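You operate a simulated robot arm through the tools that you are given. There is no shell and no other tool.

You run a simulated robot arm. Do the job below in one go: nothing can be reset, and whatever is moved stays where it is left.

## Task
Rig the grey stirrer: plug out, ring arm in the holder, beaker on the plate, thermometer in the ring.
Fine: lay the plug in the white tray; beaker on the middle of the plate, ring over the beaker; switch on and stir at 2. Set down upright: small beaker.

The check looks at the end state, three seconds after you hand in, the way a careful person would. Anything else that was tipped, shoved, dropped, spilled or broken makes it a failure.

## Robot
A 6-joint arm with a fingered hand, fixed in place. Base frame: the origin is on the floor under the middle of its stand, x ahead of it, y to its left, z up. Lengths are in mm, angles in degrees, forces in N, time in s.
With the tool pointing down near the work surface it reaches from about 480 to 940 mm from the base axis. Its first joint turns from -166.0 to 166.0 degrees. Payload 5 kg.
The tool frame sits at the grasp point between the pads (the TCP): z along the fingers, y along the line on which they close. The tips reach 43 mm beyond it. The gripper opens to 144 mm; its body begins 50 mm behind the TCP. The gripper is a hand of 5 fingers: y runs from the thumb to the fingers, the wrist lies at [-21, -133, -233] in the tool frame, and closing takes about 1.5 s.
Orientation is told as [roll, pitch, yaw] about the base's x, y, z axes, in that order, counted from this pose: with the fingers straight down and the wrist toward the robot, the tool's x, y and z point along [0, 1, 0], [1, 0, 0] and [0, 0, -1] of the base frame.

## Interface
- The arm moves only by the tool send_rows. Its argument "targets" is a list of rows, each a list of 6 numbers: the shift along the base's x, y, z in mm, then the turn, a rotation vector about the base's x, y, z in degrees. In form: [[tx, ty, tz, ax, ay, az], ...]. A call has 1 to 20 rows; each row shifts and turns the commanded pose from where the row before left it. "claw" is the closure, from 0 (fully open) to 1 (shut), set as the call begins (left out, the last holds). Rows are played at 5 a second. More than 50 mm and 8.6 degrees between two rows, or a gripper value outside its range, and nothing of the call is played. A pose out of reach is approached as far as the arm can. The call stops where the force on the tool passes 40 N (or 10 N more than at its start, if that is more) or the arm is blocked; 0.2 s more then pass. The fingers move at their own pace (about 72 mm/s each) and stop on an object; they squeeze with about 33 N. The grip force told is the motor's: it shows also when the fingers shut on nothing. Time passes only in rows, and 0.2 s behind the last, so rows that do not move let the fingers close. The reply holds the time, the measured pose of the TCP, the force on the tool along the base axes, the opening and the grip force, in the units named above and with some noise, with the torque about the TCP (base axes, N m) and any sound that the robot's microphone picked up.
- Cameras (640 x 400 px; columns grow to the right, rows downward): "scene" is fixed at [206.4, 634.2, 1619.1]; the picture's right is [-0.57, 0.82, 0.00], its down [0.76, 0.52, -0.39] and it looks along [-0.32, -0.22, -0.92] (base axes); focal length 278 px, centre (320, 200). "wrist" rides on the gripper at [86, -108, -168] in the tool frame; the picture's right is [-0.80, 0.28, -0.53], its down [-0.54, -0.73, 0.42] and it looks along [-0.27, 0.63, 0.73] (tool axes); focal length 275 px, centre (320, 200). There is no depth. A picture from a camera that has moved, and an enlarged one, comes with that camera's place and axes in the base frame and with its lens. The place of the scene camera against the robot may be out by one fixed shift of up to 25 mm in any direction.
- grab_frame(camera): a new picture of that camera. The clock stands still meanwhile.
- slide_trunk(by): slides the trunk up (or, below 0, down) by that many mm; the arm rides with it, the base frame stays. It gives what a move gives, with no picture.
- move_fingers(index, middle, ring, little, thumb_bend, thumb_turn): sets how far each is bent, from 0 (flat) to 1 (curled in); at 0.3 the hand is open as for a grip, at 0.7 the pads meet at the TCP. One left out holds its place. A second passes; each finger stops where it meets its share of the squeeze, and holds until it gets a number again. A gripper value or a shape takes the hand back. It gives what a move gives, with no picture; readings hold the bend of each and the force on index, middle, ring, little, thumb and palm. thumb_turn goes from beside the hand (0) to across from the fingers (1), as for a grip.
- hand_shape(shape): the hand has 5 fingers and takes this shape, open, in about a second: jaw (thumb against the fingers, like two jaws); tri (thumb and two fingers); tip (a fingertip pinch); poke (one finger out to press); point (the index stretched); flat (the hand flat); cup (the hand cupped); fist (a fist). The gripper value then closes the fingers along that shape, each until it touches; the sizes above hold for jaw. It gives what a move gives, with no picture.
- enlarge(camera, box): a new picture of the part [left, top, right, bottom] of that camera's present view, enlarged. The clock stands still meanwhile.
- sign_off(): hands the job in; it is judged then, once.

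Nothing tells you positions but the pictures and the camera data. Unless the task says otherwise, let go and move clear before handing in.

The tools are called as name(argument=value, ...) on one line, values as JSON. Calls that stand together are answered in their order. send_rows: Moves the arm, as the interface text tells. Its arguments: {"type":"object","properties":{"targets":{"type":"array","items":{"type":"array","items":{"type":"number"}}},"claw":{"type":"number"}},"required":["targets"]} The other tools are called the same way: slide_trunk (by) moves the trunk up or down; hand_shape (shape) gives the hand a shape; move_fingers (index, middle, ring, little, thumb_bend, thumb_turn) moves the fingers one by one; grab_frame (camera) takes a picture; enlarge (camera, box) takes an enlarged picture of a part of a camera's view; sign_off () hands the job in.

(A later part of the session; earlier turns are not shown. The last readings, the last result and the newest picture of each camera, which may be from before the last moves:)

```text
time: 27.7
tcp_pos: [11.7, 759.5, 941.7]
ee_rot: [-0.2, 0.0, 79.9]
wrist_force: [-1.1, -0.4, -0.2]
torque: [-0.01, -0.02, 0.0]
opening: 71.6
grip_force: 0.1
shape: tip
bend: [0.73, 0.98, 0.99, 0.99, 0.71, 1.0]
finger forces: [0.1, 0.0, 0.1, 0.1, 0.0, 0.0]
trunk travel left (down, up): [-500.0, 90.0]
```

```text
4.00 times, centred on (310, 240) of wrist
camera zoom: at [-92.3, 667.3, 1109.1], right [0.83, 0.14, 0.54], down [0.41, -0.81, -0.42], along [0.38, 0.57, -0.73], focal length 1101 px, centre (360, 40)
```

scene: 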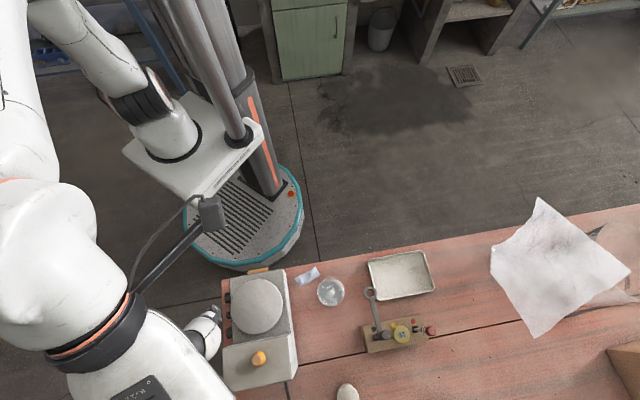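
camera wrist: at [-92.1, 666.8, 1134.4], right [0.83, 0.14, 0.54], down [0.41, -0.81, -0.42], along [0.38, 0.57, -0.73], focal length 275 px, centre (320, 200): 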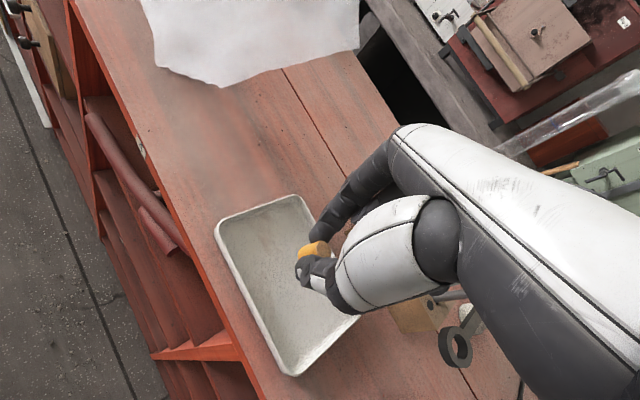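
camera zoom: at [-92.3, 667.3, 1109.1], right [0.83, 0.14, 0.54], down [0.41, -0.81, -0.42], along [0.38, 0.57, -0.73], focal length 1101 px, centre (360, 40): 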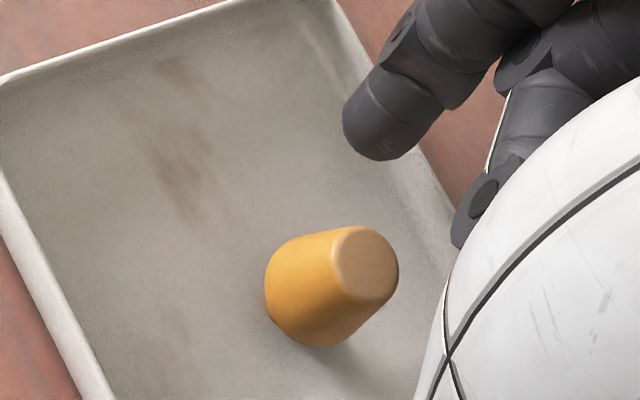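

The plug is standing in the tray. I'll rise straight up and then open fully.

send_rows(targets=[[0, 0, 15, 0, 0, 0], [0, 0, 30, 0, 0, 0], [0, 0, 40, 0, 0, 0], [0, 0, 40, 0, 0, 0], [0, 0, 40, 0, 0, 0], [0, 0, 40, 0, 0, 0], [0, 0, 30, 0, 0, 0], [0, 0, 0, 0, 0, 0]])

grab_frame(camera="wrist")

enlarge(camera="scene", box=[300, 220, 480, 350])

```text
time: 29.5
tcp_pos: [13.1, 759.5, 1177.5]
ee_rot: [-0.2, 0.0, 79.8]
wrist_force: [0.1, 0.6, 1.4]
torque: [0.0, 0.0, -0.01]
opening: 71.6
grip_force: 0.0
shape: tip
bend: [0.73, 0.98, 0.99, 0.99, 0.7, 1.0]
finger forces: [0.0, 0.1, 0.1, 0.1, 0.1, 0.0]
trunk travel left (down, up): [-500.0, 90.0]
```

```text
taken
camera wrist: at [-91.7, 667.7, 1344.2], right [0.83, 0.14, 0.54], down [0.41, -0.81, -0.42], along [0.38, 0.57, -0.73], focal length 275 px, centre (320, 200)
```

wrist: 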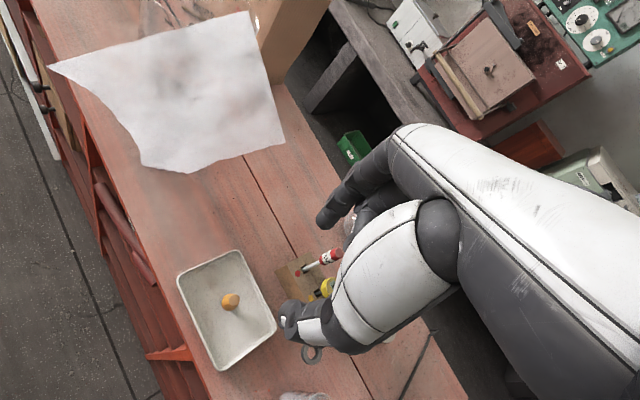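

```text
3.08 times, centred on (390, 285) of scene
camera zoom: at [206.4, 634.2, 1619.1], right [-0.57, 0.82, 0.0], down [0.76, 0.52, -0.39], along [-0.32, -0.22, -0.92], focal length 855 px, centre (105, -62)
```

zoom: 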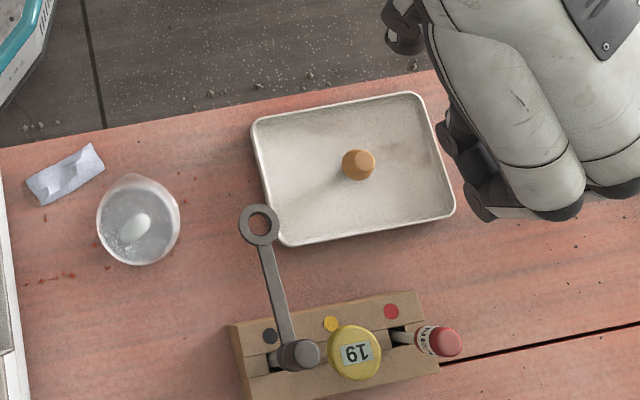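

The plug is in the tray. Next I'll set the jaw shape and move above the beaker at (160, 639), turning to yaw 20 to stay clear of the ring.

hand_shape(shape="jaw")

send_rows(targets=[[18.4, -15, 0, 0, 0, -7.5], [18.4, -15, 0, 0, 0, -7.5], [18.4, -15, 0, 0, 0, -7.5], [18.4, -15, 0, 0, 0, -7.5], [18.4, -15, 0, 0, 0, -7.5], [18.4, -15, 0, 0, 0, -7.5], [18.4, -15, 0, 0, 0, -7.5], [18.4, -15, 0, 0, 0, -7.5], [0, 0, 0, 0, 0, 0]], claw=0.0)

grab_frame(camera="wrist")

grab_frame(camera="scene")

```text
time: 30.4
tcp_pos: [13.8, 759.4, 1176.5]
ee_rot: [-0.2, 0.0, 79.9]
wrist_force: [0.0, 0.1, 0.0]
torque: [0.01, -0.01, 0.01]
opening: 143.8
grip_force: 0.1
shape: jaw
bend: [0.3, 0.3, 0.3, 0.3, 0.3, 0.98]
finger forces: [0.0, 0.0, 0.0, 0.1, 0.0, 0.1]
trunk travel left (down, up): [-500.0, 90.0]
```

```text
time: 32.4
tcp_pos: [160.0, 638.9, 1175.4]
ee_rot: [-0.3, -0.1, 19.8]
wrist_force: [0.1, 0.1, 0.1]
torque: [0.0, 0.01, -0.01]
opening: 143.9
grip_force: 0.0
shape: jaw
bend: [0.3, 0.3, 0.3, 0.3, 0.3, 0.98]
finger forces: [0.1, 0.0, 0.0, 0.1, 0.0, 0.0]
trunk travel left (down, up): [-500.0, 90.0]
```

```text
taken
camera wrist: at [28.1, 683.4, 1343.7], right [0.54, -0.65, 0.54], down [-0.5, -0.76, -0.42], along [0.68, -0.04, -0.73], focal length 275 px, centre (320, 200)
```

wrist: 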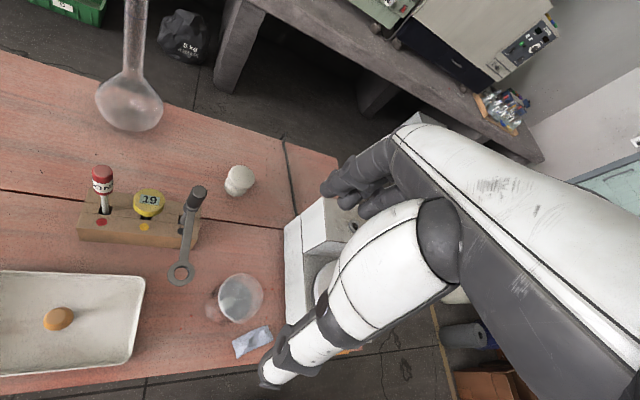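

```text
taken
```

scene: 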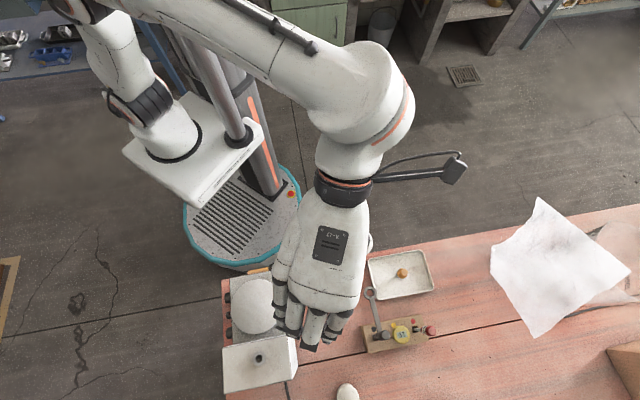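

enlarge(camera="wrist", box=[160, 240, 320, 390])

enlarge(camera="scene", box=[220, 240, 420, 390])

```text
2.67 times, centred on (240, 315) of wrist
camera zoom: at [28.1, 683.4, 1343.7], right [0.54, -0.65, 0.54], down [-0.5, -0.76, -0.42], along [0.68, -0.04, -0.73], focal length 734 px, centre (533, -107)
```

zoom: 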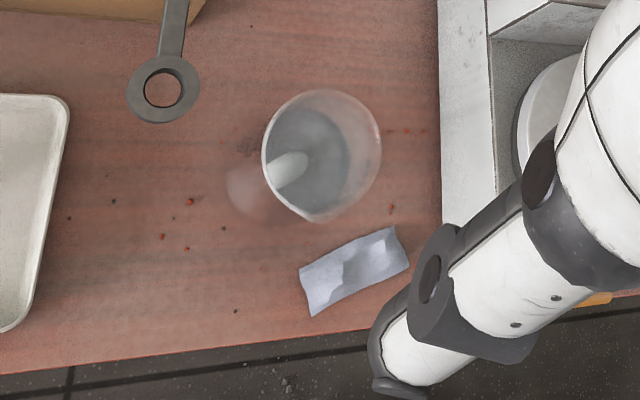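

```text
2.67 times, centred on (320, 315) of scene
camera zoom: at [206.4, 634.2, 1619.1], right [-0.57, 0.82, 0.0], down [0.76, 0.52, -0.39], along [-0.32, -0.22, -0.92], focal length 741 px, centre (320, -107)
```

zoom: 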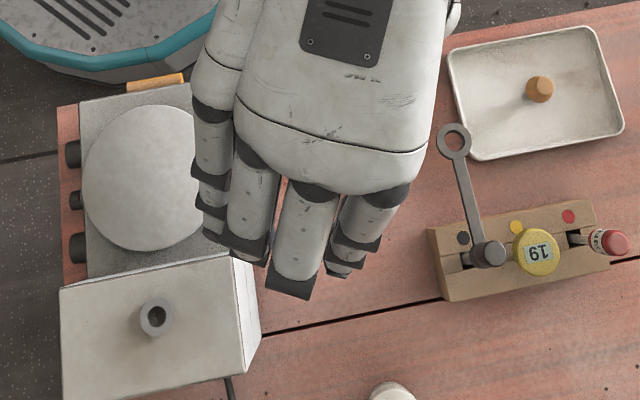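

In this view the hand extends mainly to its little-finger side. For the plate I therefore need a yaw near -35, to keep it away from the housing. I'll check that this pose is reachable with the hand empty and high above the plate.

send_rows(targets=[[14.5, -14, 5, 0, 0, -7], [14.5, -14, 5, 0, 0, -7], [14.5, -14, 5, 0, 0, -7], [14.5, -14, 5, 0, 0, -7], [14.5, -14, 5, 0, 0, -7], [14.5, -14, 0, 0, 0, -7], [14.5, -14, 0, 0, 0, -7], [14.5, -14, 0, 0, 0, -7], [0, 0, 0, 0, 0, 0]])

grab_frame(camera="wrist")

grab_frame(camera="scene")

```text
time: 34.4
tcp_pos: [275.9, 526.9, 1200.5]
ee_rot: [-0.2, -0.1, -36.2]
wrist_force: [0.0, 0.0, -0.5]
torque: [0.01, 0.02, -0.02]
opening: 143.8
grip_force: 0.1
shape: jaw
bend: [0.3, 0.3, 0.3, 0.3, 0.3, 0.98]
finger forces: [0.1, 0.0, 0.0, 0.0, 0.1, 0.0]
trunk travel left (down, up): [-500.0, 90.0]
```

```text
taken
camera wrist: at [239.5, 661.4, 1368.8], right [-0.24, -0.81, 0.54], down [-0.91, -0.01, -0.42], along [0.35, -0.59, -0.73], focal length 275 px, centre (320, 200)
```

wrist: 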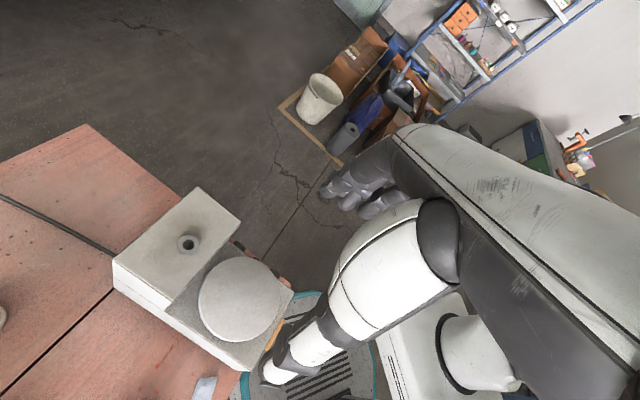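

```text
taken
```

scene: 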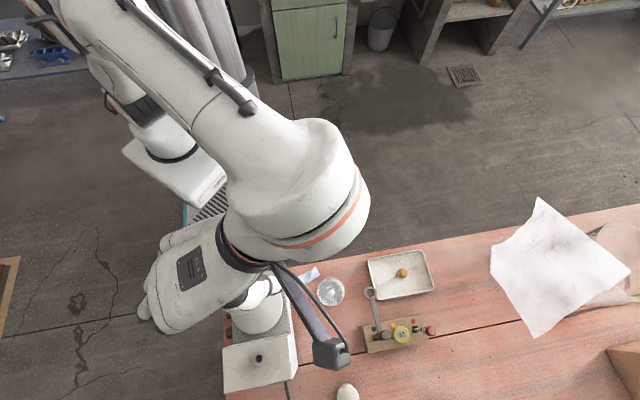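

That pose is reachable. I'll use this vantage to measure the plate and socket more accurately.

enlarge(camera="wrist", box=[110, 180, 310, 380])

enlarge(camera="wrist", box=[160, 220, 220, 260])

```text
2.00 times, centred on (210, 280) of wrist
camera zoom: at [239.5, 661.4, 1368.8], right [-0.24, -0.81, 0.54], down [-0.91, -0.01, -0.42], along [0.35, -0.59, -0.73], focal length 551 px, centre (540, 40)
```

zoom: 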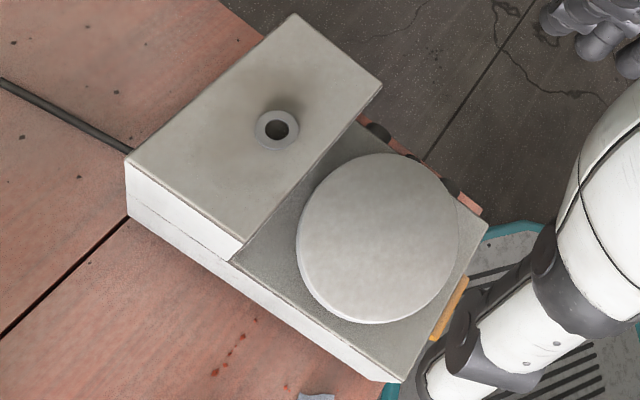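

```text
10.00 times, centred on (190, 240) of wrist
camera zoom: at [239.5, 661.4, 1368.8], right [-0.24, -0.81, 0.54], down [-0.91, -0.01, -0.42], along [0.35, -0.59, -0.73], focal length 2753 px, centre (1620, -200)
```

zoom: 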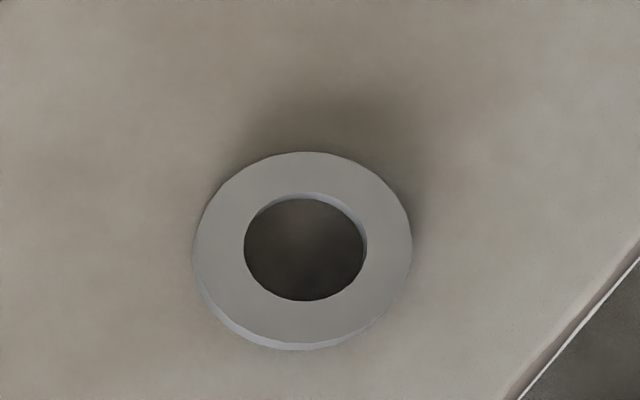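

Socket hole centre is (339.6, 596.2, 1036), about 14 mm wide. Plate centre is (276.6, 525.3, 980). Now I'll move above the beaker with yaw 80 for pickup.

send_rows(targets=[[-8.1, 7.6, 0, 0, 0, 7.75], [-8.1, 7.6, 0, 0, 0, 7.75], [-8.1, 7.6, 0, 0, 0, 7.75], [-8.1, 7.6, 0, 0, 0, 7.75], [-8.1, 7.6, 0, 0, 0, 7.75], [-8.1, 7.6, 0, 0, 0, 7.75], [-8.1, 7.6, 0, 0, 0, 7.75], [-8.1, 7.6, 0, 0, 0, 7.75], [-8.1, 7.6, 0, 0, 0, 7.75], [-8.1, 7.6, 0, 0, 0, 7.75], [-8.1, 7.6, 0, 0, 0, 7.75], [-8.1, 7.6, 0, 0, 0, 7.75], [-8.1, 7.6, 0, 0, 0, 7.75], [-8.1, 7.6, 0, 0, 0, 7.75], [-8.1, 7.6, 0, 0, 0, 7.7], [0, 0, -40, 0, 0, 0], [0, 0, -40, 0, 0, 0], [0, 0, 0, 0, 0, 0]])

grab_frame(camera="wrist")

enlarge(camera="scene", box=[220, 200, 460, 380])

```text
time: 38.2
tcp_pos: [154.4, 640.2, 1120.3]
ee_rot: [-0.1, 0.0, 80.1]
wrist_force: [-0.9, 0.1, -0.2]
torque: [0.0, 0.0, 0.01]
opening: 144.0
grip_force: 0.0
shape: jaw
bend: [0.3, 0.3, 0.3, 0.3, 0.3, 0.98]
finger forces: [0.0, 0.1, 0.1, 0.0, 0.1, 0.1]
trunk travel left (down, up): [-500.0, 90.0]
```

```text
taken
camera wrist: at [49.9, 548.2, 1288.3], right [0.83, 0.14, 0.54], down [0.41, -0.81, -0.42], along [0.37, 0.57, -0.73], focal length 275 px, centre (320, 200)
```

wrist: 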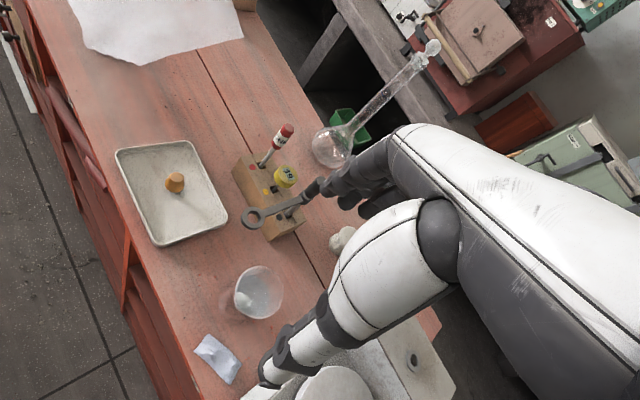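

```text
2.22 times, centred on (340, 290) of scene
camera zoom: at [206.4, 634.2, 1619.1], right [-0.57, 0.82, 0.0], down [0.76, 0.52, -0.39], along [-0.32, -0.22, -0.92], focal length 618 px, centre (276, 0)
```

zoom: 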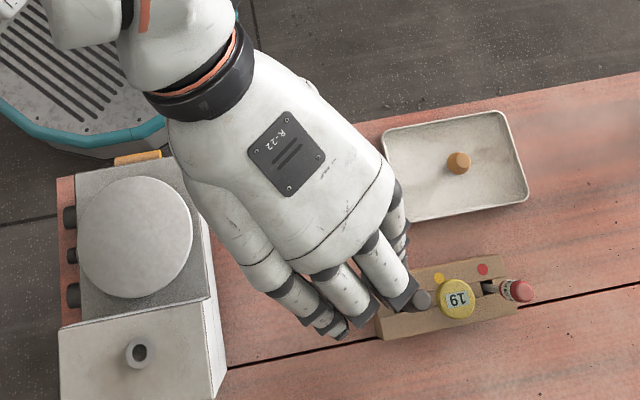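

I'll centre on the beaker, narrow the opening to about 115 mm, and descend part way to check clearance from the ring arm.

send_rows(targets=[[5.6, -1.2, 0, 0, 0, 0], [0, 0, -20, 0, 0, 0], [0, 0, -30, 0, 0, 0], [0, 0, -30, 0, 0, 0], [0, 0, -20, 0, 0, 0], [0, 0, 0, 0, 0, 0]], claw=0.2)

grab_frame(camera="wrist")

enlarge(camera="scene", box=[260, 240, 440, 360])

```text
time: 39.6
tcp_pos: [160.9, 639.1, 1022.4]
ee_rot: [-0.2, -0.1, 80.1]
wrist_force: [0.6, -0.1, -0.3]
torque: [0.01, -0.01, -0.02]
opening: 115.3
grip_force: 0.1
shape: jaw
bend: [0.26, 0.34, 0.32, 0.33, 0.51, 0.99]
finger forces: [0.1, 0.0, 0.0, 0.0, 0.0, 0.1]
trunk travel left (down, up): [-500.0, 90.0]
```

```text
taken
camera wrist: at [55.5, 547.9, 1188.4], right [0.83, 0.14, 0.54], down [0.41, -0.81, -0.42], along [0.37, 0.57, -0.73], focal length 275 px, centre (320, 200)
```

wrist: 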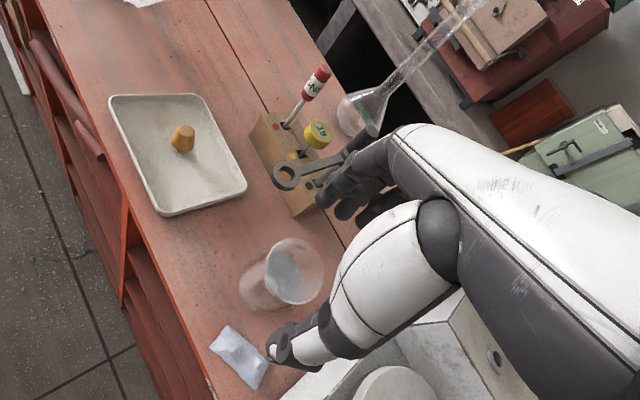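

```text
3.33 times, centred on (350, 300) of scene
camera zoom: at [206.4, 634.2, 1619.1], right [-0.57, 0.82, 0.0], down [0.76, 0.52, -0.39], along [-0.32, -0.22, -0.92], focal length 927 px, centre (220, -133)
```

zoom: 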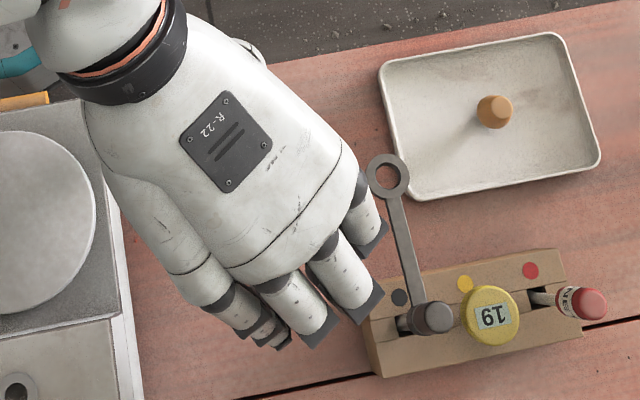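

Clearance looks fine, at about 18 mm or more from the ring arm. I'll descend to the grasp height.

send_rows(targets=[[-0.5, 0, -20, 0, 0, 0], [0, 0, -20, 0, 0, 0], [0, 0, -20, 0, 0, 0], [0, 0, -9, 0, 0, 0], [0, 0, 0, 0, 0, 0]])

grab_frame(camera="wrist")

enlarge(camera="scene", box=[260, 240, 440, 360])

```text
time: 40.8
tcp_pos: [160.9, 640.2, 952.7]
ee_rot: [-0.2, -0.2, 80.1]
wrist_force: [-0.3, 0.3, -0.2]
torque: [-0.04, 0.0, -0.05]
opening: 115.6
grip_force: 0.1
shape: jaw
bend: [0.26, 0.34, 0.32, 0.33, 0.51, 0.99]
finger forces: [0.0, 0.0, 0.0, 0.0, 0.0, 0.0]
trunk travel left (down, up): [-500.0, 90.0]
```

```text
taken
camera wrist: at [55.4, 548.1, 1119.8], right [0.83, 0.14, 0.54], down [0.41, -0.81, -0.42], along [0.37, 0.57, -0.73], focal length 275 px, centre (320, 200)
```

wrist: 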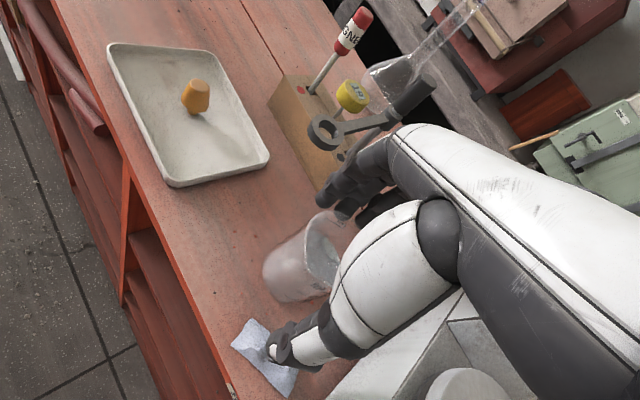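

```text
3.33 times, centred on (350, 300) of scene
camera zoom: at [206.4, 634.2, 1619.1], right [-0.57, 0.82, 0.0], down [0.76, 0.52, -0.39], along [-0.32, -0.22, -0.92], focal length 927 px, centre (220, -133)
```

zoom: 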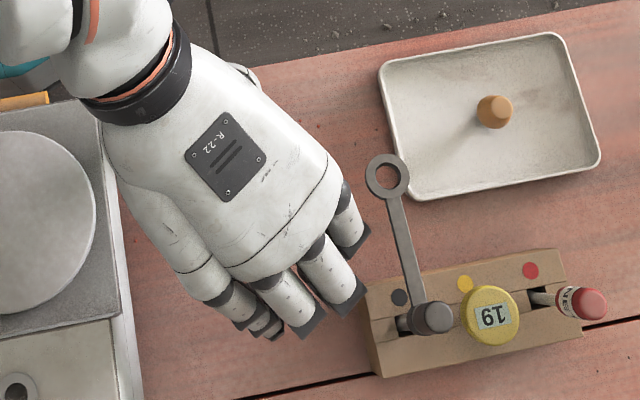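

The beaker is between thumb and fingers. I'll close in stages while watching the finger forces.

send_rows(targets=[[0, 0, 0, 0, 0, 0], [0, 0, 0, 0, 0, 0], [0, 0, 0, 0, 0, 0], [0, 0, 0, 0, 0, 0]], claw=0.42)

enlarge(camera="wrist", box=[220, 170, 420, 390])

```text
time: 41.8
tcp_pos: [159.0, 639.4, 952.5]
ee_rot: [-0.2, -0.1, 80.0]
wrist_force: [0.2, 0.5, -0.4]
torque: [-0.01, 0.01, 0.04]
opening: 84.1
grip_force: 0.0
shape: jaw
bend: [0.74, 0.42, 0.38, 0.42, 0.66, 1.0]
finger forces: [0.0, 0.0, 0.0, 0.1, 0.0, 0.1]
trunk travel left (down, up): [-500.0, 90.0]
```

```text
1.82 times, centred on (320, 280) of wrist
camera zoom: at [55.4, 548.0, 1120.0], right [0.83, 0.14, 0.54], down [0.41, -0.81, -0.42], along [0.37, 0.57, -0.73], focal length 500 px, centre (320, 54)
```

zoom: 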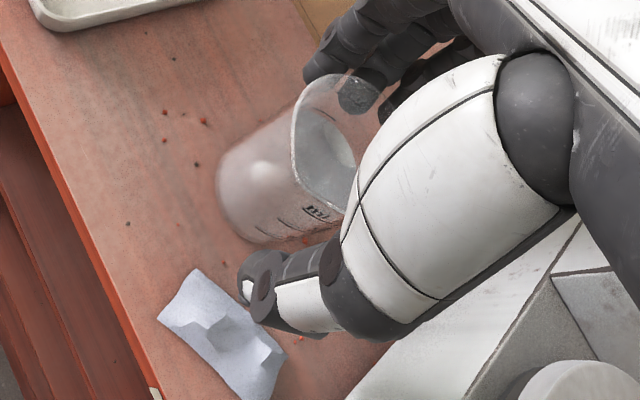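

enlarge(camera="wrist", box=[280, 160, 380, 235])

enlarge(camera="scene", box=[290, 270, 390, 350])

```text
5.33 times, centred on (330, 198) of wrist
camera zoom: at [55.4, 548.0, 1120.0], right [0.83, 0.14, 0.54], down [0.41, -0.81, -0.42], along [0.37, 0.57, -0.73], focal length 1468 px, centre (267, 213)
```

zoom: 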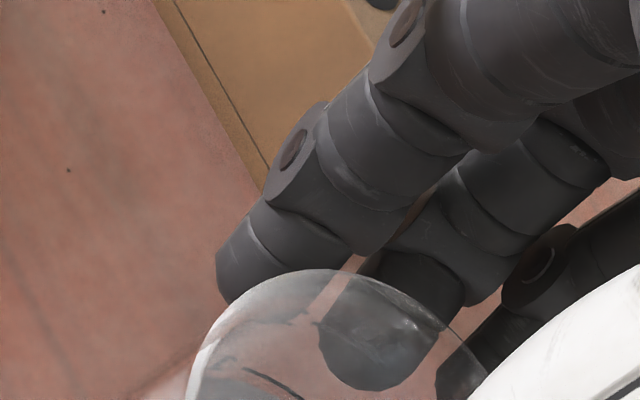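

```text
5.00 times, centred on (340, 310) of scene
camera zoom: at [206.4, 634.2, 1619.1], right [-0.57, 0.82, 0.0], down [0.76, 0.52, -0.39], along [-0.32, -0.22, -0.92], focal length 1390 px, centre (220, -350)
```

zoom: 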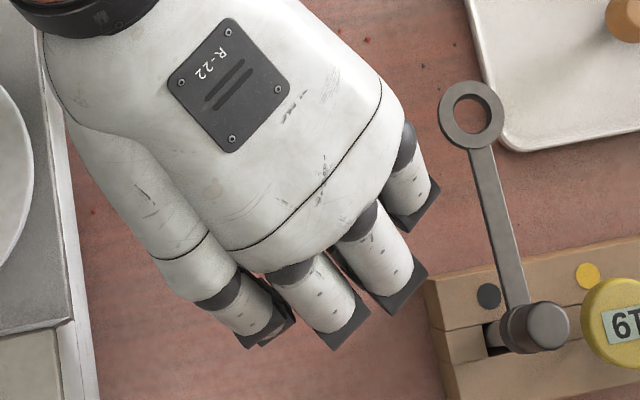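

The fingers are outside the glass and seen through it. I'll continue closing to contact.

send_rows(targets=[[0, 0, 0, 0, 0, 0], [0, 0, 0, 0, 0, 0], [0, 0, 0, 0, 0, 0]], claw=0.52)

enlarge(camera="wrist", box=[220, 170, 420, 390])

```text
time: 42.6
tcp_pos: [160.7, 639.9, 952.3]
ee_rot: [-0.2, 0.0, 80.1]
wrist_force: [-0.6, -0.4, 0.3]
torque: [0.01, -0.01, -0.02]
opening: 69.4
grip_force: 0.0
shape: jaw
bend: [0.74, 0.46, 0.43, 0.41, 0.71, 1.0]
finger forces: [0.0, 0.0, 0.0, 0.1, 0.0, 0.1]
trunk travel left (down, up): [-500.0, 90.0]
```

```text
1.82 times, centred on (320, 280) of wrist
camera zoom: at [55.4, 548.0, 1120.0], right [0.83, 0.14, 0.54], down [0.41, -0.81, -0.42], along [0.37, 0.57, -0.73], focal length 500 px, centre (320, 54)
```

zoom: 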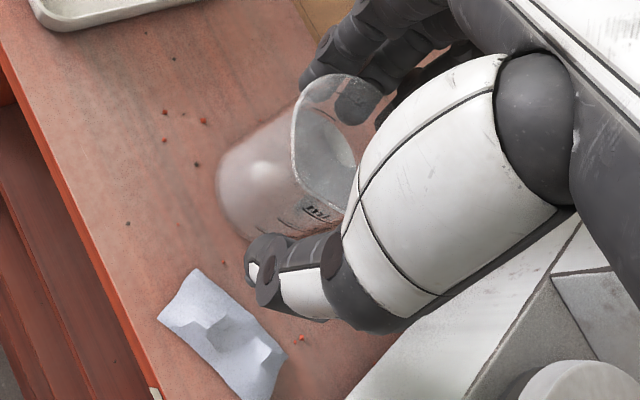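

send_rows(targets=[[0, 0, 0, 0, 0, 0], [0, 0, 0, 0, 0, 0], [0, 0, 0, 0, 0, 0]], claw=0.58)

enlarge(camera="wrist", box=[220, 170, 420, 390])

```text
time: 43.4
tcp_pos: [159.5, 640.1, 952.8]
ee_rot: [-0.1, 0.0, 80.1]
wrist_force: [0.1, -0.4, 0.1]
torque: [-0.02, 0.01, -0.01]
opening: 61.2
grip_force: 0.1
shape: jaw
bend: [0.74, 0.48, 0.45, 0.43, 0.72, 1.0]
finger forces: [0.0, 0.0, 0.1, 0.0, 0.1, 0.0]
trunk travel left (down, up): [-500.0, 90.0]
```

```text
1.82 times, centred on (320, 280) of wrist
camera zoom: at [55.4, 548.0, 1120.0], right [0.83, 0.14, 0.54], down [0.41, -0.81, -0.42], along [0.37, 0.57, -0.73], focal length 500 px, centre (320, 54)
```

zoom: 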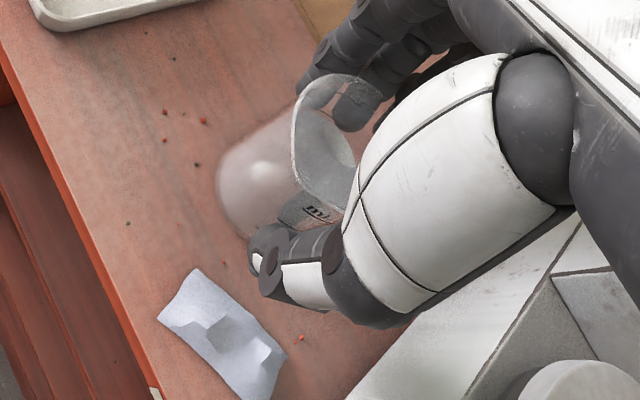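

send_rows(targets=[[0, 0, 0, 0, 0, 0], [0, 0, 0, 0, 0, 0], [0, 0, 0, 0, 0, 0]], claw=0.64)

enlarge(camera="wrist", box=[220, 170, 420, 390])

```text
time: 44.2
tcp_pos: [160.2, 640.6, 951.4]
ee_rot: [-0.2, 0.0, 80.1]
wrist_force: [0.7, 0.1, -0.8]
torque: [0.01, -0.01, 0.03]
opening: 51.0
grip_force: 33.5
shape: jaw
bend: [0.74, 0.52, 0.54, 0.5, 0.74, 1.0]
finger forces: [18.0, 9.4, 0.1, 0.1, 27.9, 0.0]
trunk travel left (down, up): [-500.0, 90.0]
```

```text
1.82 times, centred on (320, 280) of wrist
camera zoom: at [55.4, 548.0, 1119.9], right [0.83, 0.14, 0.54], down [0.41, -0.81, -0.42], along [0.37, 0.57, -0.73], focal length 500 px, centre (320, 54)
```

zoom: 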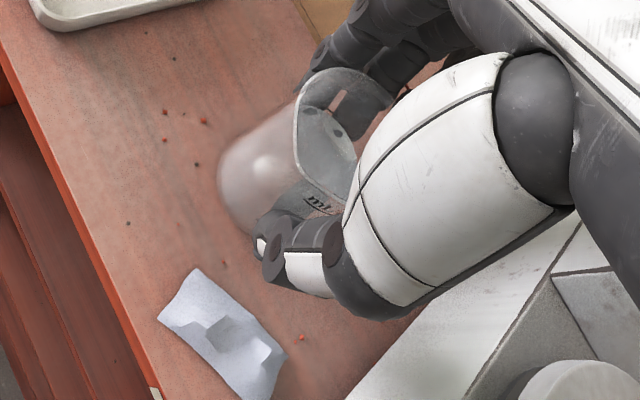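

It's a balanced grip: thumb 28 N against index and middle together, and the beaker hasn't shifted. I'll lift slowly and check that it stays upright.

send_rows(targets=[[0, 0, 2, 0, 0, 0], [0, 0, 3, 0, 0, 0], [0, 0, 5, 0, 0, 0], [0, 0, 5, 0, 0, 0], [0, 0, 0, 0, 0, 0]])

grab_frame(camera="wrist")

enlarge(camera="scene", box=[290, 270, 390, 350])

```text
time: 45.4
tcp_pos: [160.1, 638.6, 966.3]
ee_rot: [-0.2, 0.0, 80.1]
wrist_force: [-0.1, 0.1, -2.5]
torque: [-0.01, 0.0, 0.0]
opening: 51.3
grip_force: 32.3
shape: jaw
bend: [0.74, 0.52, 0.54, 0.5, 0.74, 1.0]
finger forces: [18.4, 9.4, 0.1, 0.0, 28.0, 0.1]
trunk travel left (down, up): [-500.0, 90.0]
```

```text
taken
camera wrist: at [55.1, 547.5, 1134.6], right [0.83, 0.14, 0.54], down [0.41, -0.81, -0.42], along [0.37, 0.57, -0.73], focal length 275 px, centre (320, 200)
```

wrist: 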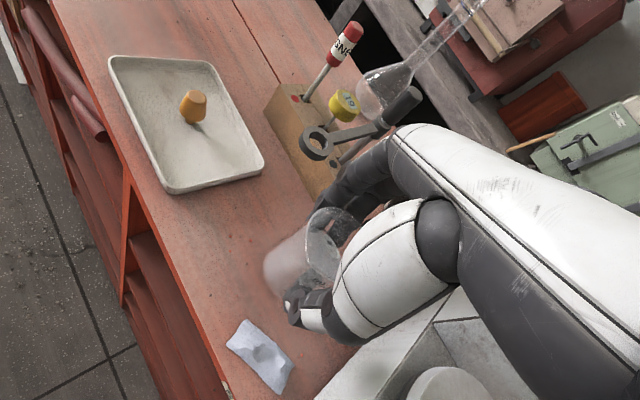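

```text
5.00 times, centred on (340, 310) of scene
camera zoom: at [206.4, 634.2, 1619.1], right [-0.57, 0.82, 0.0], down [0.76, 0.52, -0.39], along [-0.32, -0.22, -0.92], focal length 1390 px, centre (220, -350)
```

zoom: 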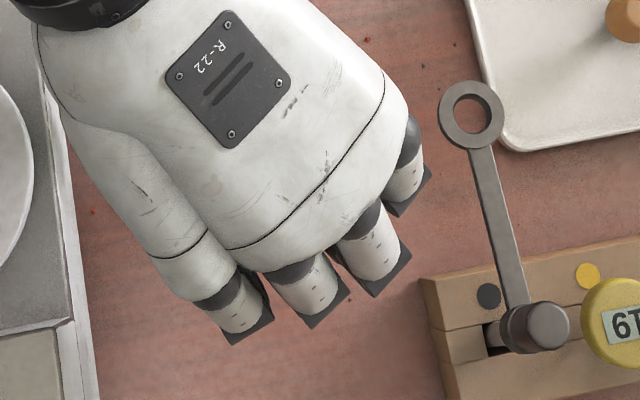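

The beaker is lifted, with about 2.5 N of weight. I'll raise it well above everything, then turn slowly while carrying it over to the plate.

send_rows(targets=[[0, 0, 10, 0, 0, 0], [0, 0, 15, 0, 0, 0], [0, 0, 20, 0, 0, 0], [0, 0, 20, 0, 0, 0], [0, 0, 20, 0, 0, 0], [0, 0, 20, 0, 0, 0], [0, 0, 20, 0, 0, 0], [0, 0, 20, 0, 0, 0], [0, 0, 15, 0, 0, 0], [0, 0, 8, 0, 0, 0], [0, 0, 0, 0, 0, 0]])

grab_frame(camera="wrist")

```text
time: 47.8
tcp_pos: [159.3, 638.2, 1134.1]
ee_rot: [-0.2, 0.1, 80.1]
wrist_force: [-0.4, -0.4, -1.7]
torque: [0.0, 0.03, 0.03]
opening: 51.0
grip_force: 33.0
shape: jaw
bend: [0.74, 0.52, 0.54, 0.5, 0.74, 1.0]
finger forces: [18.2, 9.6, 0.0, 0.0, 27.9, 0.1]
trunk travel left (down, up): [-500.0, 90.0]
```

```text
taken
camera wrist: at [54.9, 547.5, 1302.8], right [0.83, 0.14, 0.54], down [0.41, -0.81, -0.42], along [0.37, 0.57, -0.73], focal length 275 px, centre (320, 200)
```

wrist: 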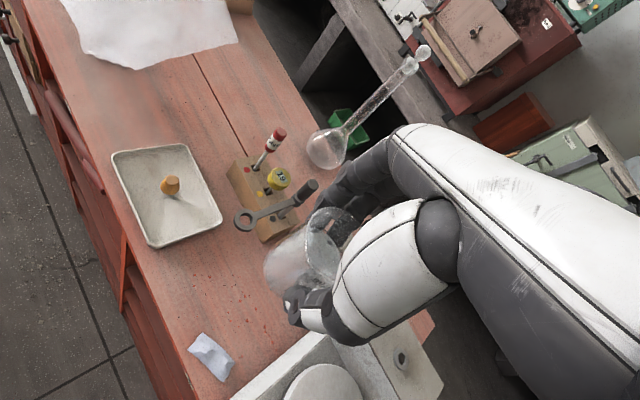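

send_rows(targets=[[3, -3, 0, 0, 0, -3], [6, -6, 0, 0, 0, -5], [7.4, -7.1, 0, 0, 0, -6.5], [7.4, -7.1, 0, 0, 0, -7], [7.4, -7.1, 0, 0, 0, -7], [7.4, -7.1, 0, 0, 0, -7], [7.4, -7.1, 0, 0, 0, -7], [7.4, -7.1, 0, 0, 0, -7], [7.4, -7.1, 0, 0, 0, -7], [7.4, -7.1, 0, 0, 0, -7], [7.4, -7.1, 0, 0, 0, -7], [7.4, -7.1, 0, 0, 0, -7], [7.4, -7.1, 0, 0, 0, -7], [7.4, -7.1, 0, 0, 0, -7], [7.4, -7.1, 0, 0, 0, -7], [7.4, -7, 0, 0, 0, -7], [4, -3.5, 0, 0, 0, -6.5], [1, -1.2, 0, 0, 0, -4], [0, 0, 0, 0, 0, 0], [0, 0, 0, 0, 0, 0]])

grab_frame(camera="wrist")

grab_frame(camera="scene")

```text
time: 52.0
tcp_pos: [278.5, 526.6, 1135.7]
ee_rot: [-0.2, -0.1, -35.9]
wrist_force: [0.4, -0.2, -1.3]
torque: [-0.04, 0.0, 0.01]
opening: 51.0
grip_force: 32.4
shape: jaw
bend: [0.74, 0.52, 0.54, 0.5, 0.74, 1.0]
finger forces: [18.4, 9.6, 0.1, 0.1, 27.8, 0.1]
trunk travel left (down, up): [-500.0, 90.0]
```

```text
taken
camera wrist: at [239.4, 660.9, 1302.9], right [-0.24, -0.81, 0.54], down [-0.91, -0.01, -0.42], along [0.35, -0.59, -0.73], focal length 275 px, centre (320, 200)
```

wrist: 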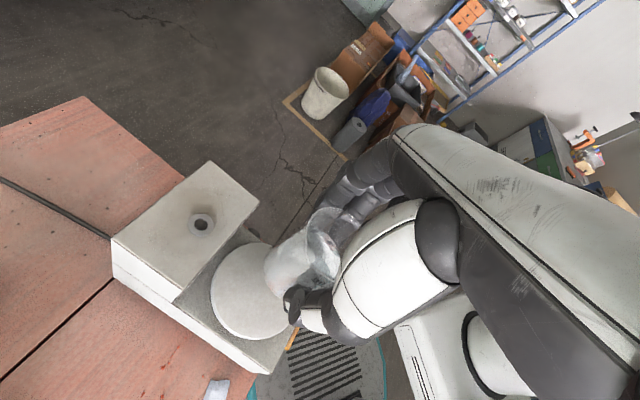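

```text
taken
```

scene: 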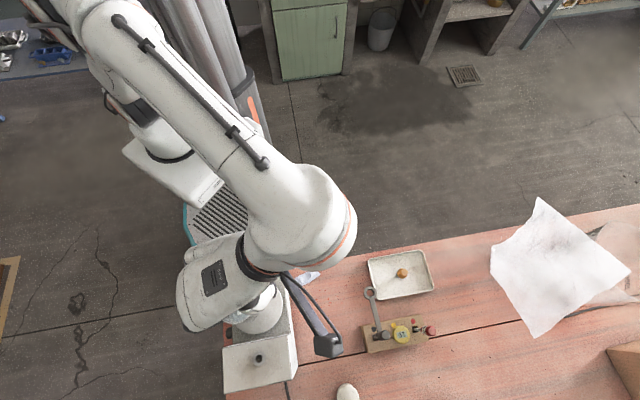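

enlarge(camera="wrist", box=[250, 190, 370, 340])

enlarge(camera="scene", box=[210, 260, 330, 390])

```text
2.67 times, centred on (310, 265) of wrist
camera zoom: at [239.4, 660.9, 1302.9], right [-0.24, -0.81, 0.54], down [-0.91, -0.01, -0.42], along [0.35, -0.59, -0.73], focal length 734 px, centre (347, 27)
```

zoom: 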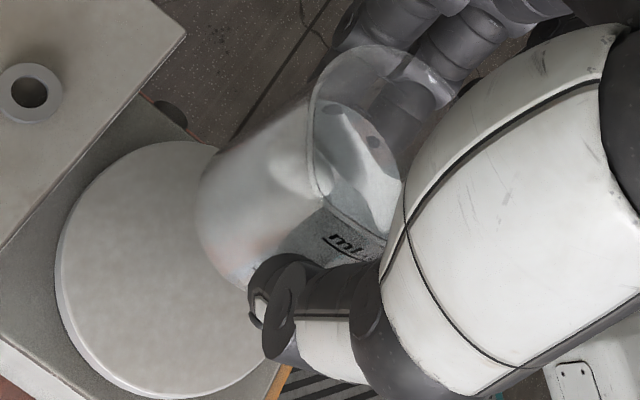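

```text
3.08 times, centred on (270, 325) of scene
camera zoom: at [206.4, 634.2, 1619.1], right [-0.57, 0.82, 0.0], down [0.76, 0.52, -0.39], along [-0.32, -0.22, -0.92], focal length 855 px, centre (474, -185)
```

zoom: 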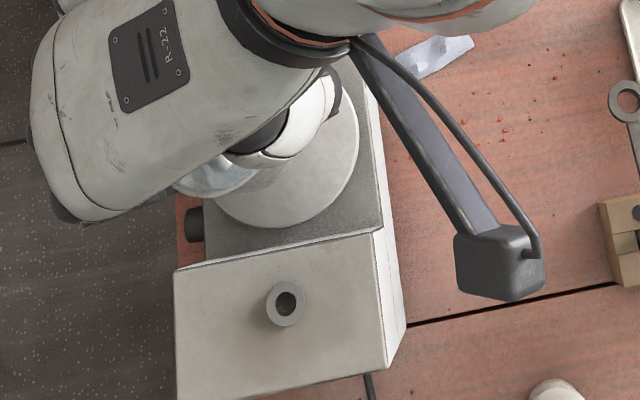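

The beaker is level above the plate. I'll correct laterally by a couple of mm and lower until it's near the plate.

send_rows(targets=[[-1, -2, -10, 0, 0, 0], [0, 0, -15, 0, 0, 0], [0, 0, -15, 0, 0, 0], [0, 0, -15, 0, 0, 0], [0, 0, -10, 0, 0, 0], [0, 0, -8, 0, 0, 0], [0, 0, 0, 0, 0, 0], [0, 0, 0, 0, 0, 0]])

grab_frame(camera="wrist")

enlarge(camera="scene", box=[210, 260, 330, 390])

```text
time: 53.8
tcp_pos: [276.2, 523.4, 1061.9]
ee_rot: [-0.3, -0.1, -35.9]
wrist_force: [0.6, -0.1, -2.2]
torque: [-0.02, -0.02, 0.01]
opening: 51.2
grip_force: 33.1
shape: jaw
bend: [0.74, 0.52, 0.54, 0.5, 0.74, 1.0]
finger forces: [18.5, 9.6, 0.0, 0.0, 27.8, 0.1]
trunk travel left (down, up): [-500.0, 90.0]
```

```text
taken
camera wrist: at [239.1, 658.6, 1229.8], right [-0.24, -0.81, 0.54], down [-0.91, -0.02, -0.42], along [0.35, -0.59, -0.73], focal length 275 px, centre (320, 200)
```

wrist: 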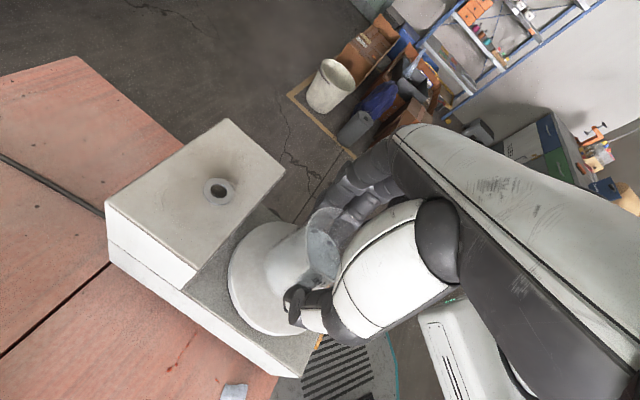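

```text
3.08 times, centred on (270, 325) of scene
camera zoom: at [206.4, 634.2, 1619.1], right [-0.57, 0.82, 0.0], down [0.76, 0.52, -0.39], along [-0.32, -0.22, -0.92], focal length 855 px, centre (474, -185)
```

zoom: 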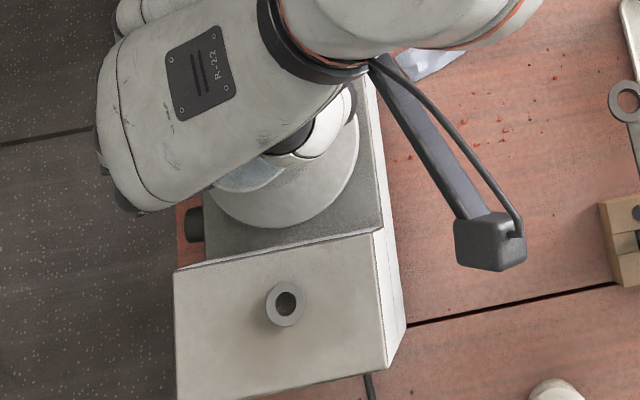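

enlarge(camera="wrist", box=[210, 200, 350, 350])

```text
2.67 times, centred on (280, 275) of wrist
camera zoom: at [239.1, 658.6, 1229.8], right [-0.24, -0.81, 0.54], down [-0.91, -0.02, -0.42], along [0.35, -0.59, -0.73], focal length 734 px, centre (427, 0)
```

zoom: 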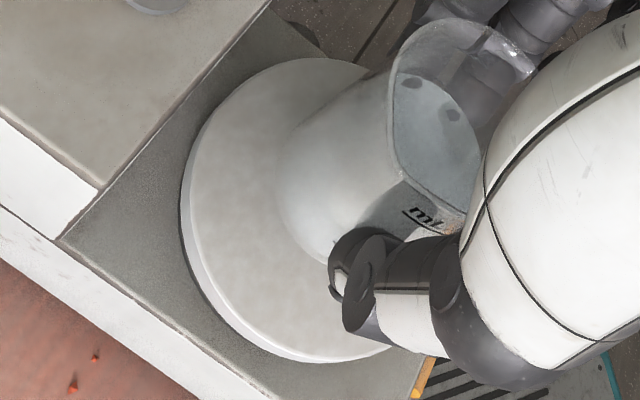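

send_rows(targets=[[0.5, 0.8, -4, 0, 0, 0], [0, 0, -4, 0, 0, 0], [0, 0, -2, 0, 0, 0], [0, 0, -2, 0, 0, 0], [0, 0, 0, 0, 0, 0]])

enlarge(camera="wrist", box=[210, 200, 350, 350])

```text
time: 55.0
tcp_pos: [277.8, 524.9, 1054.7]
ee_rot: [0.2, 0.0, -35.9]
wrist_force: [0.7, 1.9, 36.7]
torque: [-0.11, -0.28, -0.01]
opening: 53.4
grip_force: 33.3
shape: jaw
bend: [0.74, 0.52, 0.54, 0.5, 0.74, 1.0]
finger forces: [21.2, 12.8, 0.0, 0.1, 34.0, 0.0]
trunk travel left (down, up): [-500.0, 90.0]
```

```text
2.67 times, centred on (280, 275) of wrist
camera zoom: at [238.5, 657.9, 1222.5], right [-0.24, -0.81, 0.53], down [-0.9, -0.01, -0.43], along [0.35, -0.58, -0.73], focal length 734 px, centre (427, 0)
```

zoom: 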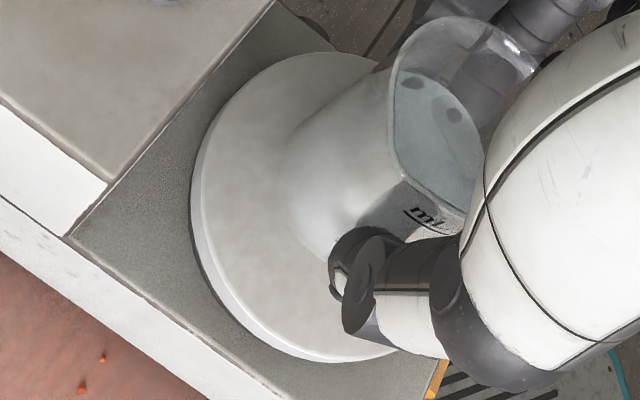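

The beaker touches the plate, since the force rose to 37 N. I'll ease up to a light contact and then look.

send_rows(targets=[[0, 0, 2, 0, 0, 0], [0, 0, 2, 0, 0, 0], [0, 0, 0, 0, 0, 0]])

enlarge(camera="wrist", box=[210, 200, 350, 350])

enlarge(camera="scene", box=[210, 260, 330, 390])

```text
time: 55.8
tcp_pos: [276.3, 524.3, 1055.0]
ee_rot: [-0.2, -0.1, -35.9]
wrist_force: [4.5, 3.7, 25.2]
torque: [0.03, -0.33, 0.1]
opening: 53.0
grip_force: 33.1
shape: jaw
bend: [0.74, 0.52, 0.54, 0.5, 0.74, 1.0]
finger forces: [21.3, 11.3, 0.0, 0.0, 31.9, 0.0]
trunk travel left (down, up): [-500.0, 90.0]
```

```text
2.67 times, centred on (280, 275) of wrist
camera zoom: at [238.9, 658.7, 1222.3], right [-0.24, -0.81, 0.54], down [-0.91, -0.02, -0.42], along [0.35, -0.59, -0.73], focal length 734 px, centre (427, 0)
```

zoom: 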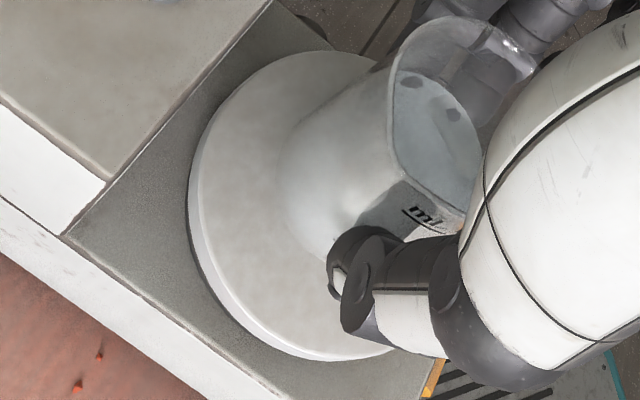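

```text
3.08 times, centred on (270, 325) of scene
camera zoom: at [206.4, 634.2, 1619.1], right [-0.57, 0.82, 0.0], down [0.76, 0.52, -0.39], along [-0.32, -0.22, -0.92], focal length 855 px, centre (474, -185)
```

zoom: 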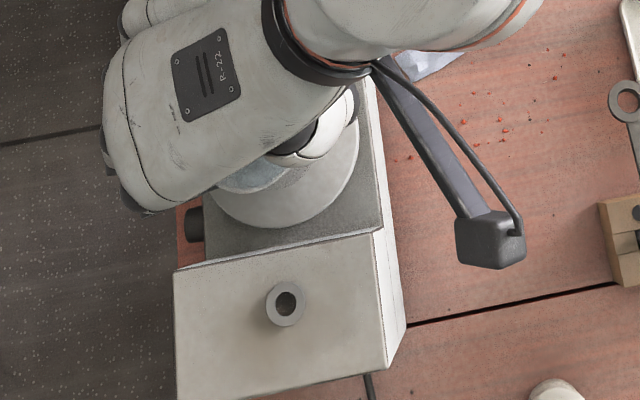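

send_rows(targets=[[0, 0, 2, 0, 0, 0], [0, 0, 0, 0, 0, 0]])

```text
time: 56.4
tcp_pos: [276.1, 524.6, 1056.3]
ee_rot: [-0.2, -0.2, -35.8]
wrist_force: [3.5, 3.3, 10.9]
torque: [-0.1, -0.36, 0.13]
opening: 52.8
grip_force: 32.9
shape: jaw
bend: [0.74, 0.52, 0.54, 0.5, 0.74, 1.0]
finger forces: [20.8, 10.5, 0.0, 0.0, 30.1, 0.1]
trunk travel left (down, up): [-500.0, 90.0]
```

send_rows(targets=[[0, 0, 1, 0, 0, 0], [0, 0, 0, 0, 0, 0]])

send_rows(targets=[[0, 0, 0, 0, 0, 0], [0, 0, 0, 0, 0, 0]], claw=0.6)

enlarge(camera="wrist", box=[210, 200, 350, 350])

```text
time: 57.0
tcp_pos: [275.1, 524.3, 1055.9]
ee_rot: [-0.4, -0.2, -35.9]
wrist_force: [0.9, -0.2, 0.6]
torque: [-0.08, -0.13, 0.01]
opening: 52.1
grip_force: 33.1
shape: jaw
bend: [0.74, 0.52, 0.54, 0.5, 0.74, 1.0]
finger forces: [19.0, 10.2, 0.0, 0.1, 28.2, 0.1]
trunk travel left (down, up): [-500.0, 90.0]
```

```text
time: 57.6
tcp_pos: [277.7, 526.3, 1057.4]
ee_rot: [-0.3, -0.1, -35.9]
wrist_force: [-0.4, -0.3, 0.3]
torque: [0.02, 0.0, 0.03]
opening: 57.6
grip_force: 0.0
shape: jaw
bend: [0.74, 0.49, 0.47, 0.44, 0.73, 1.0]
finger forces: [0.2, 0.1, 0.0, 0.0, 0.1, 0.0]
trunk travel left (down, up): [-500.0, 90.0]
```

```text
2.67 times, centred on (280, 275) of wrist
camera zoom: at [238.9, 659.7, 1224.9], right [-0.24, -0.81, 0.54], down [-0.91, -0.02, -0.42], along [0.35, -0.59, -0.73], focal length 734 px, centre (427, 0)
```

zoom: 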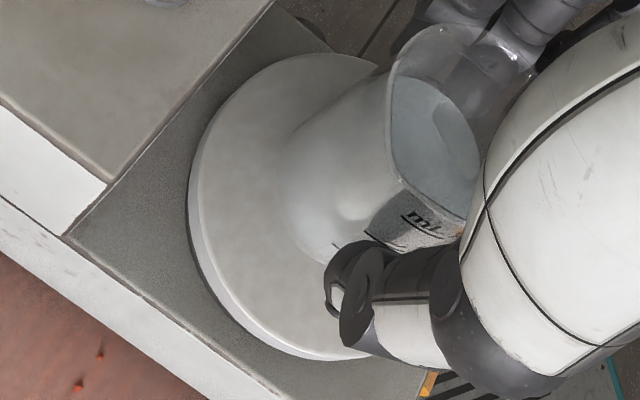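

The beaker is released and standing. I'll open wider and rise straight up.

send_rows(targets=[[0, 0, 0, 0, 0, 0], [0, 0, 0, 0, 0, 0], [0, 0, 0, 0, 0, 0], [0, 0, 0, 0, 0, 0]], claw=0.25)

enlarge(camera="wrist", box=[210, 170, 390, 350])

```text
time: 58.6
tcp_pos: [277.0, 525.4, 1056.5]
ee_rot: [-0.1, -0.2, -35.9]
wrist_force: [0.5, 0.7, 0.9]
torque: [0.02, -0.02, 0.05]
opening: 107.7
grip_force: 0.0
shape: jaw
bend: [0.26, 0.36, 0.33, 0.34, 0.56, 0.99]
finger forces: [0.0, 0.0, 0.0, 0.0, 0.0, 0.1]
trunk travel left (down, up): [-500.0, 90.0]
```

```text
2.22 times, centred on (300, 260) of wrist
camera zoom: at [239.0, 659.7, 1224.9], right [-0.24, -0.81, 0.54], down [-0.91, -0.02, -0.42], along [0.35, -0.59, -0.73], focal length 612 px, centre (364, 67)
```

zoom: 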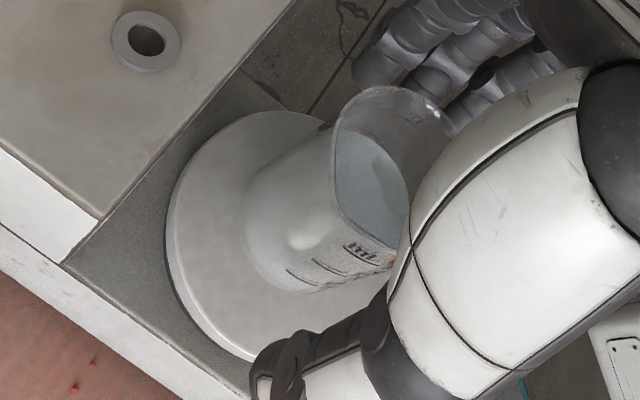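

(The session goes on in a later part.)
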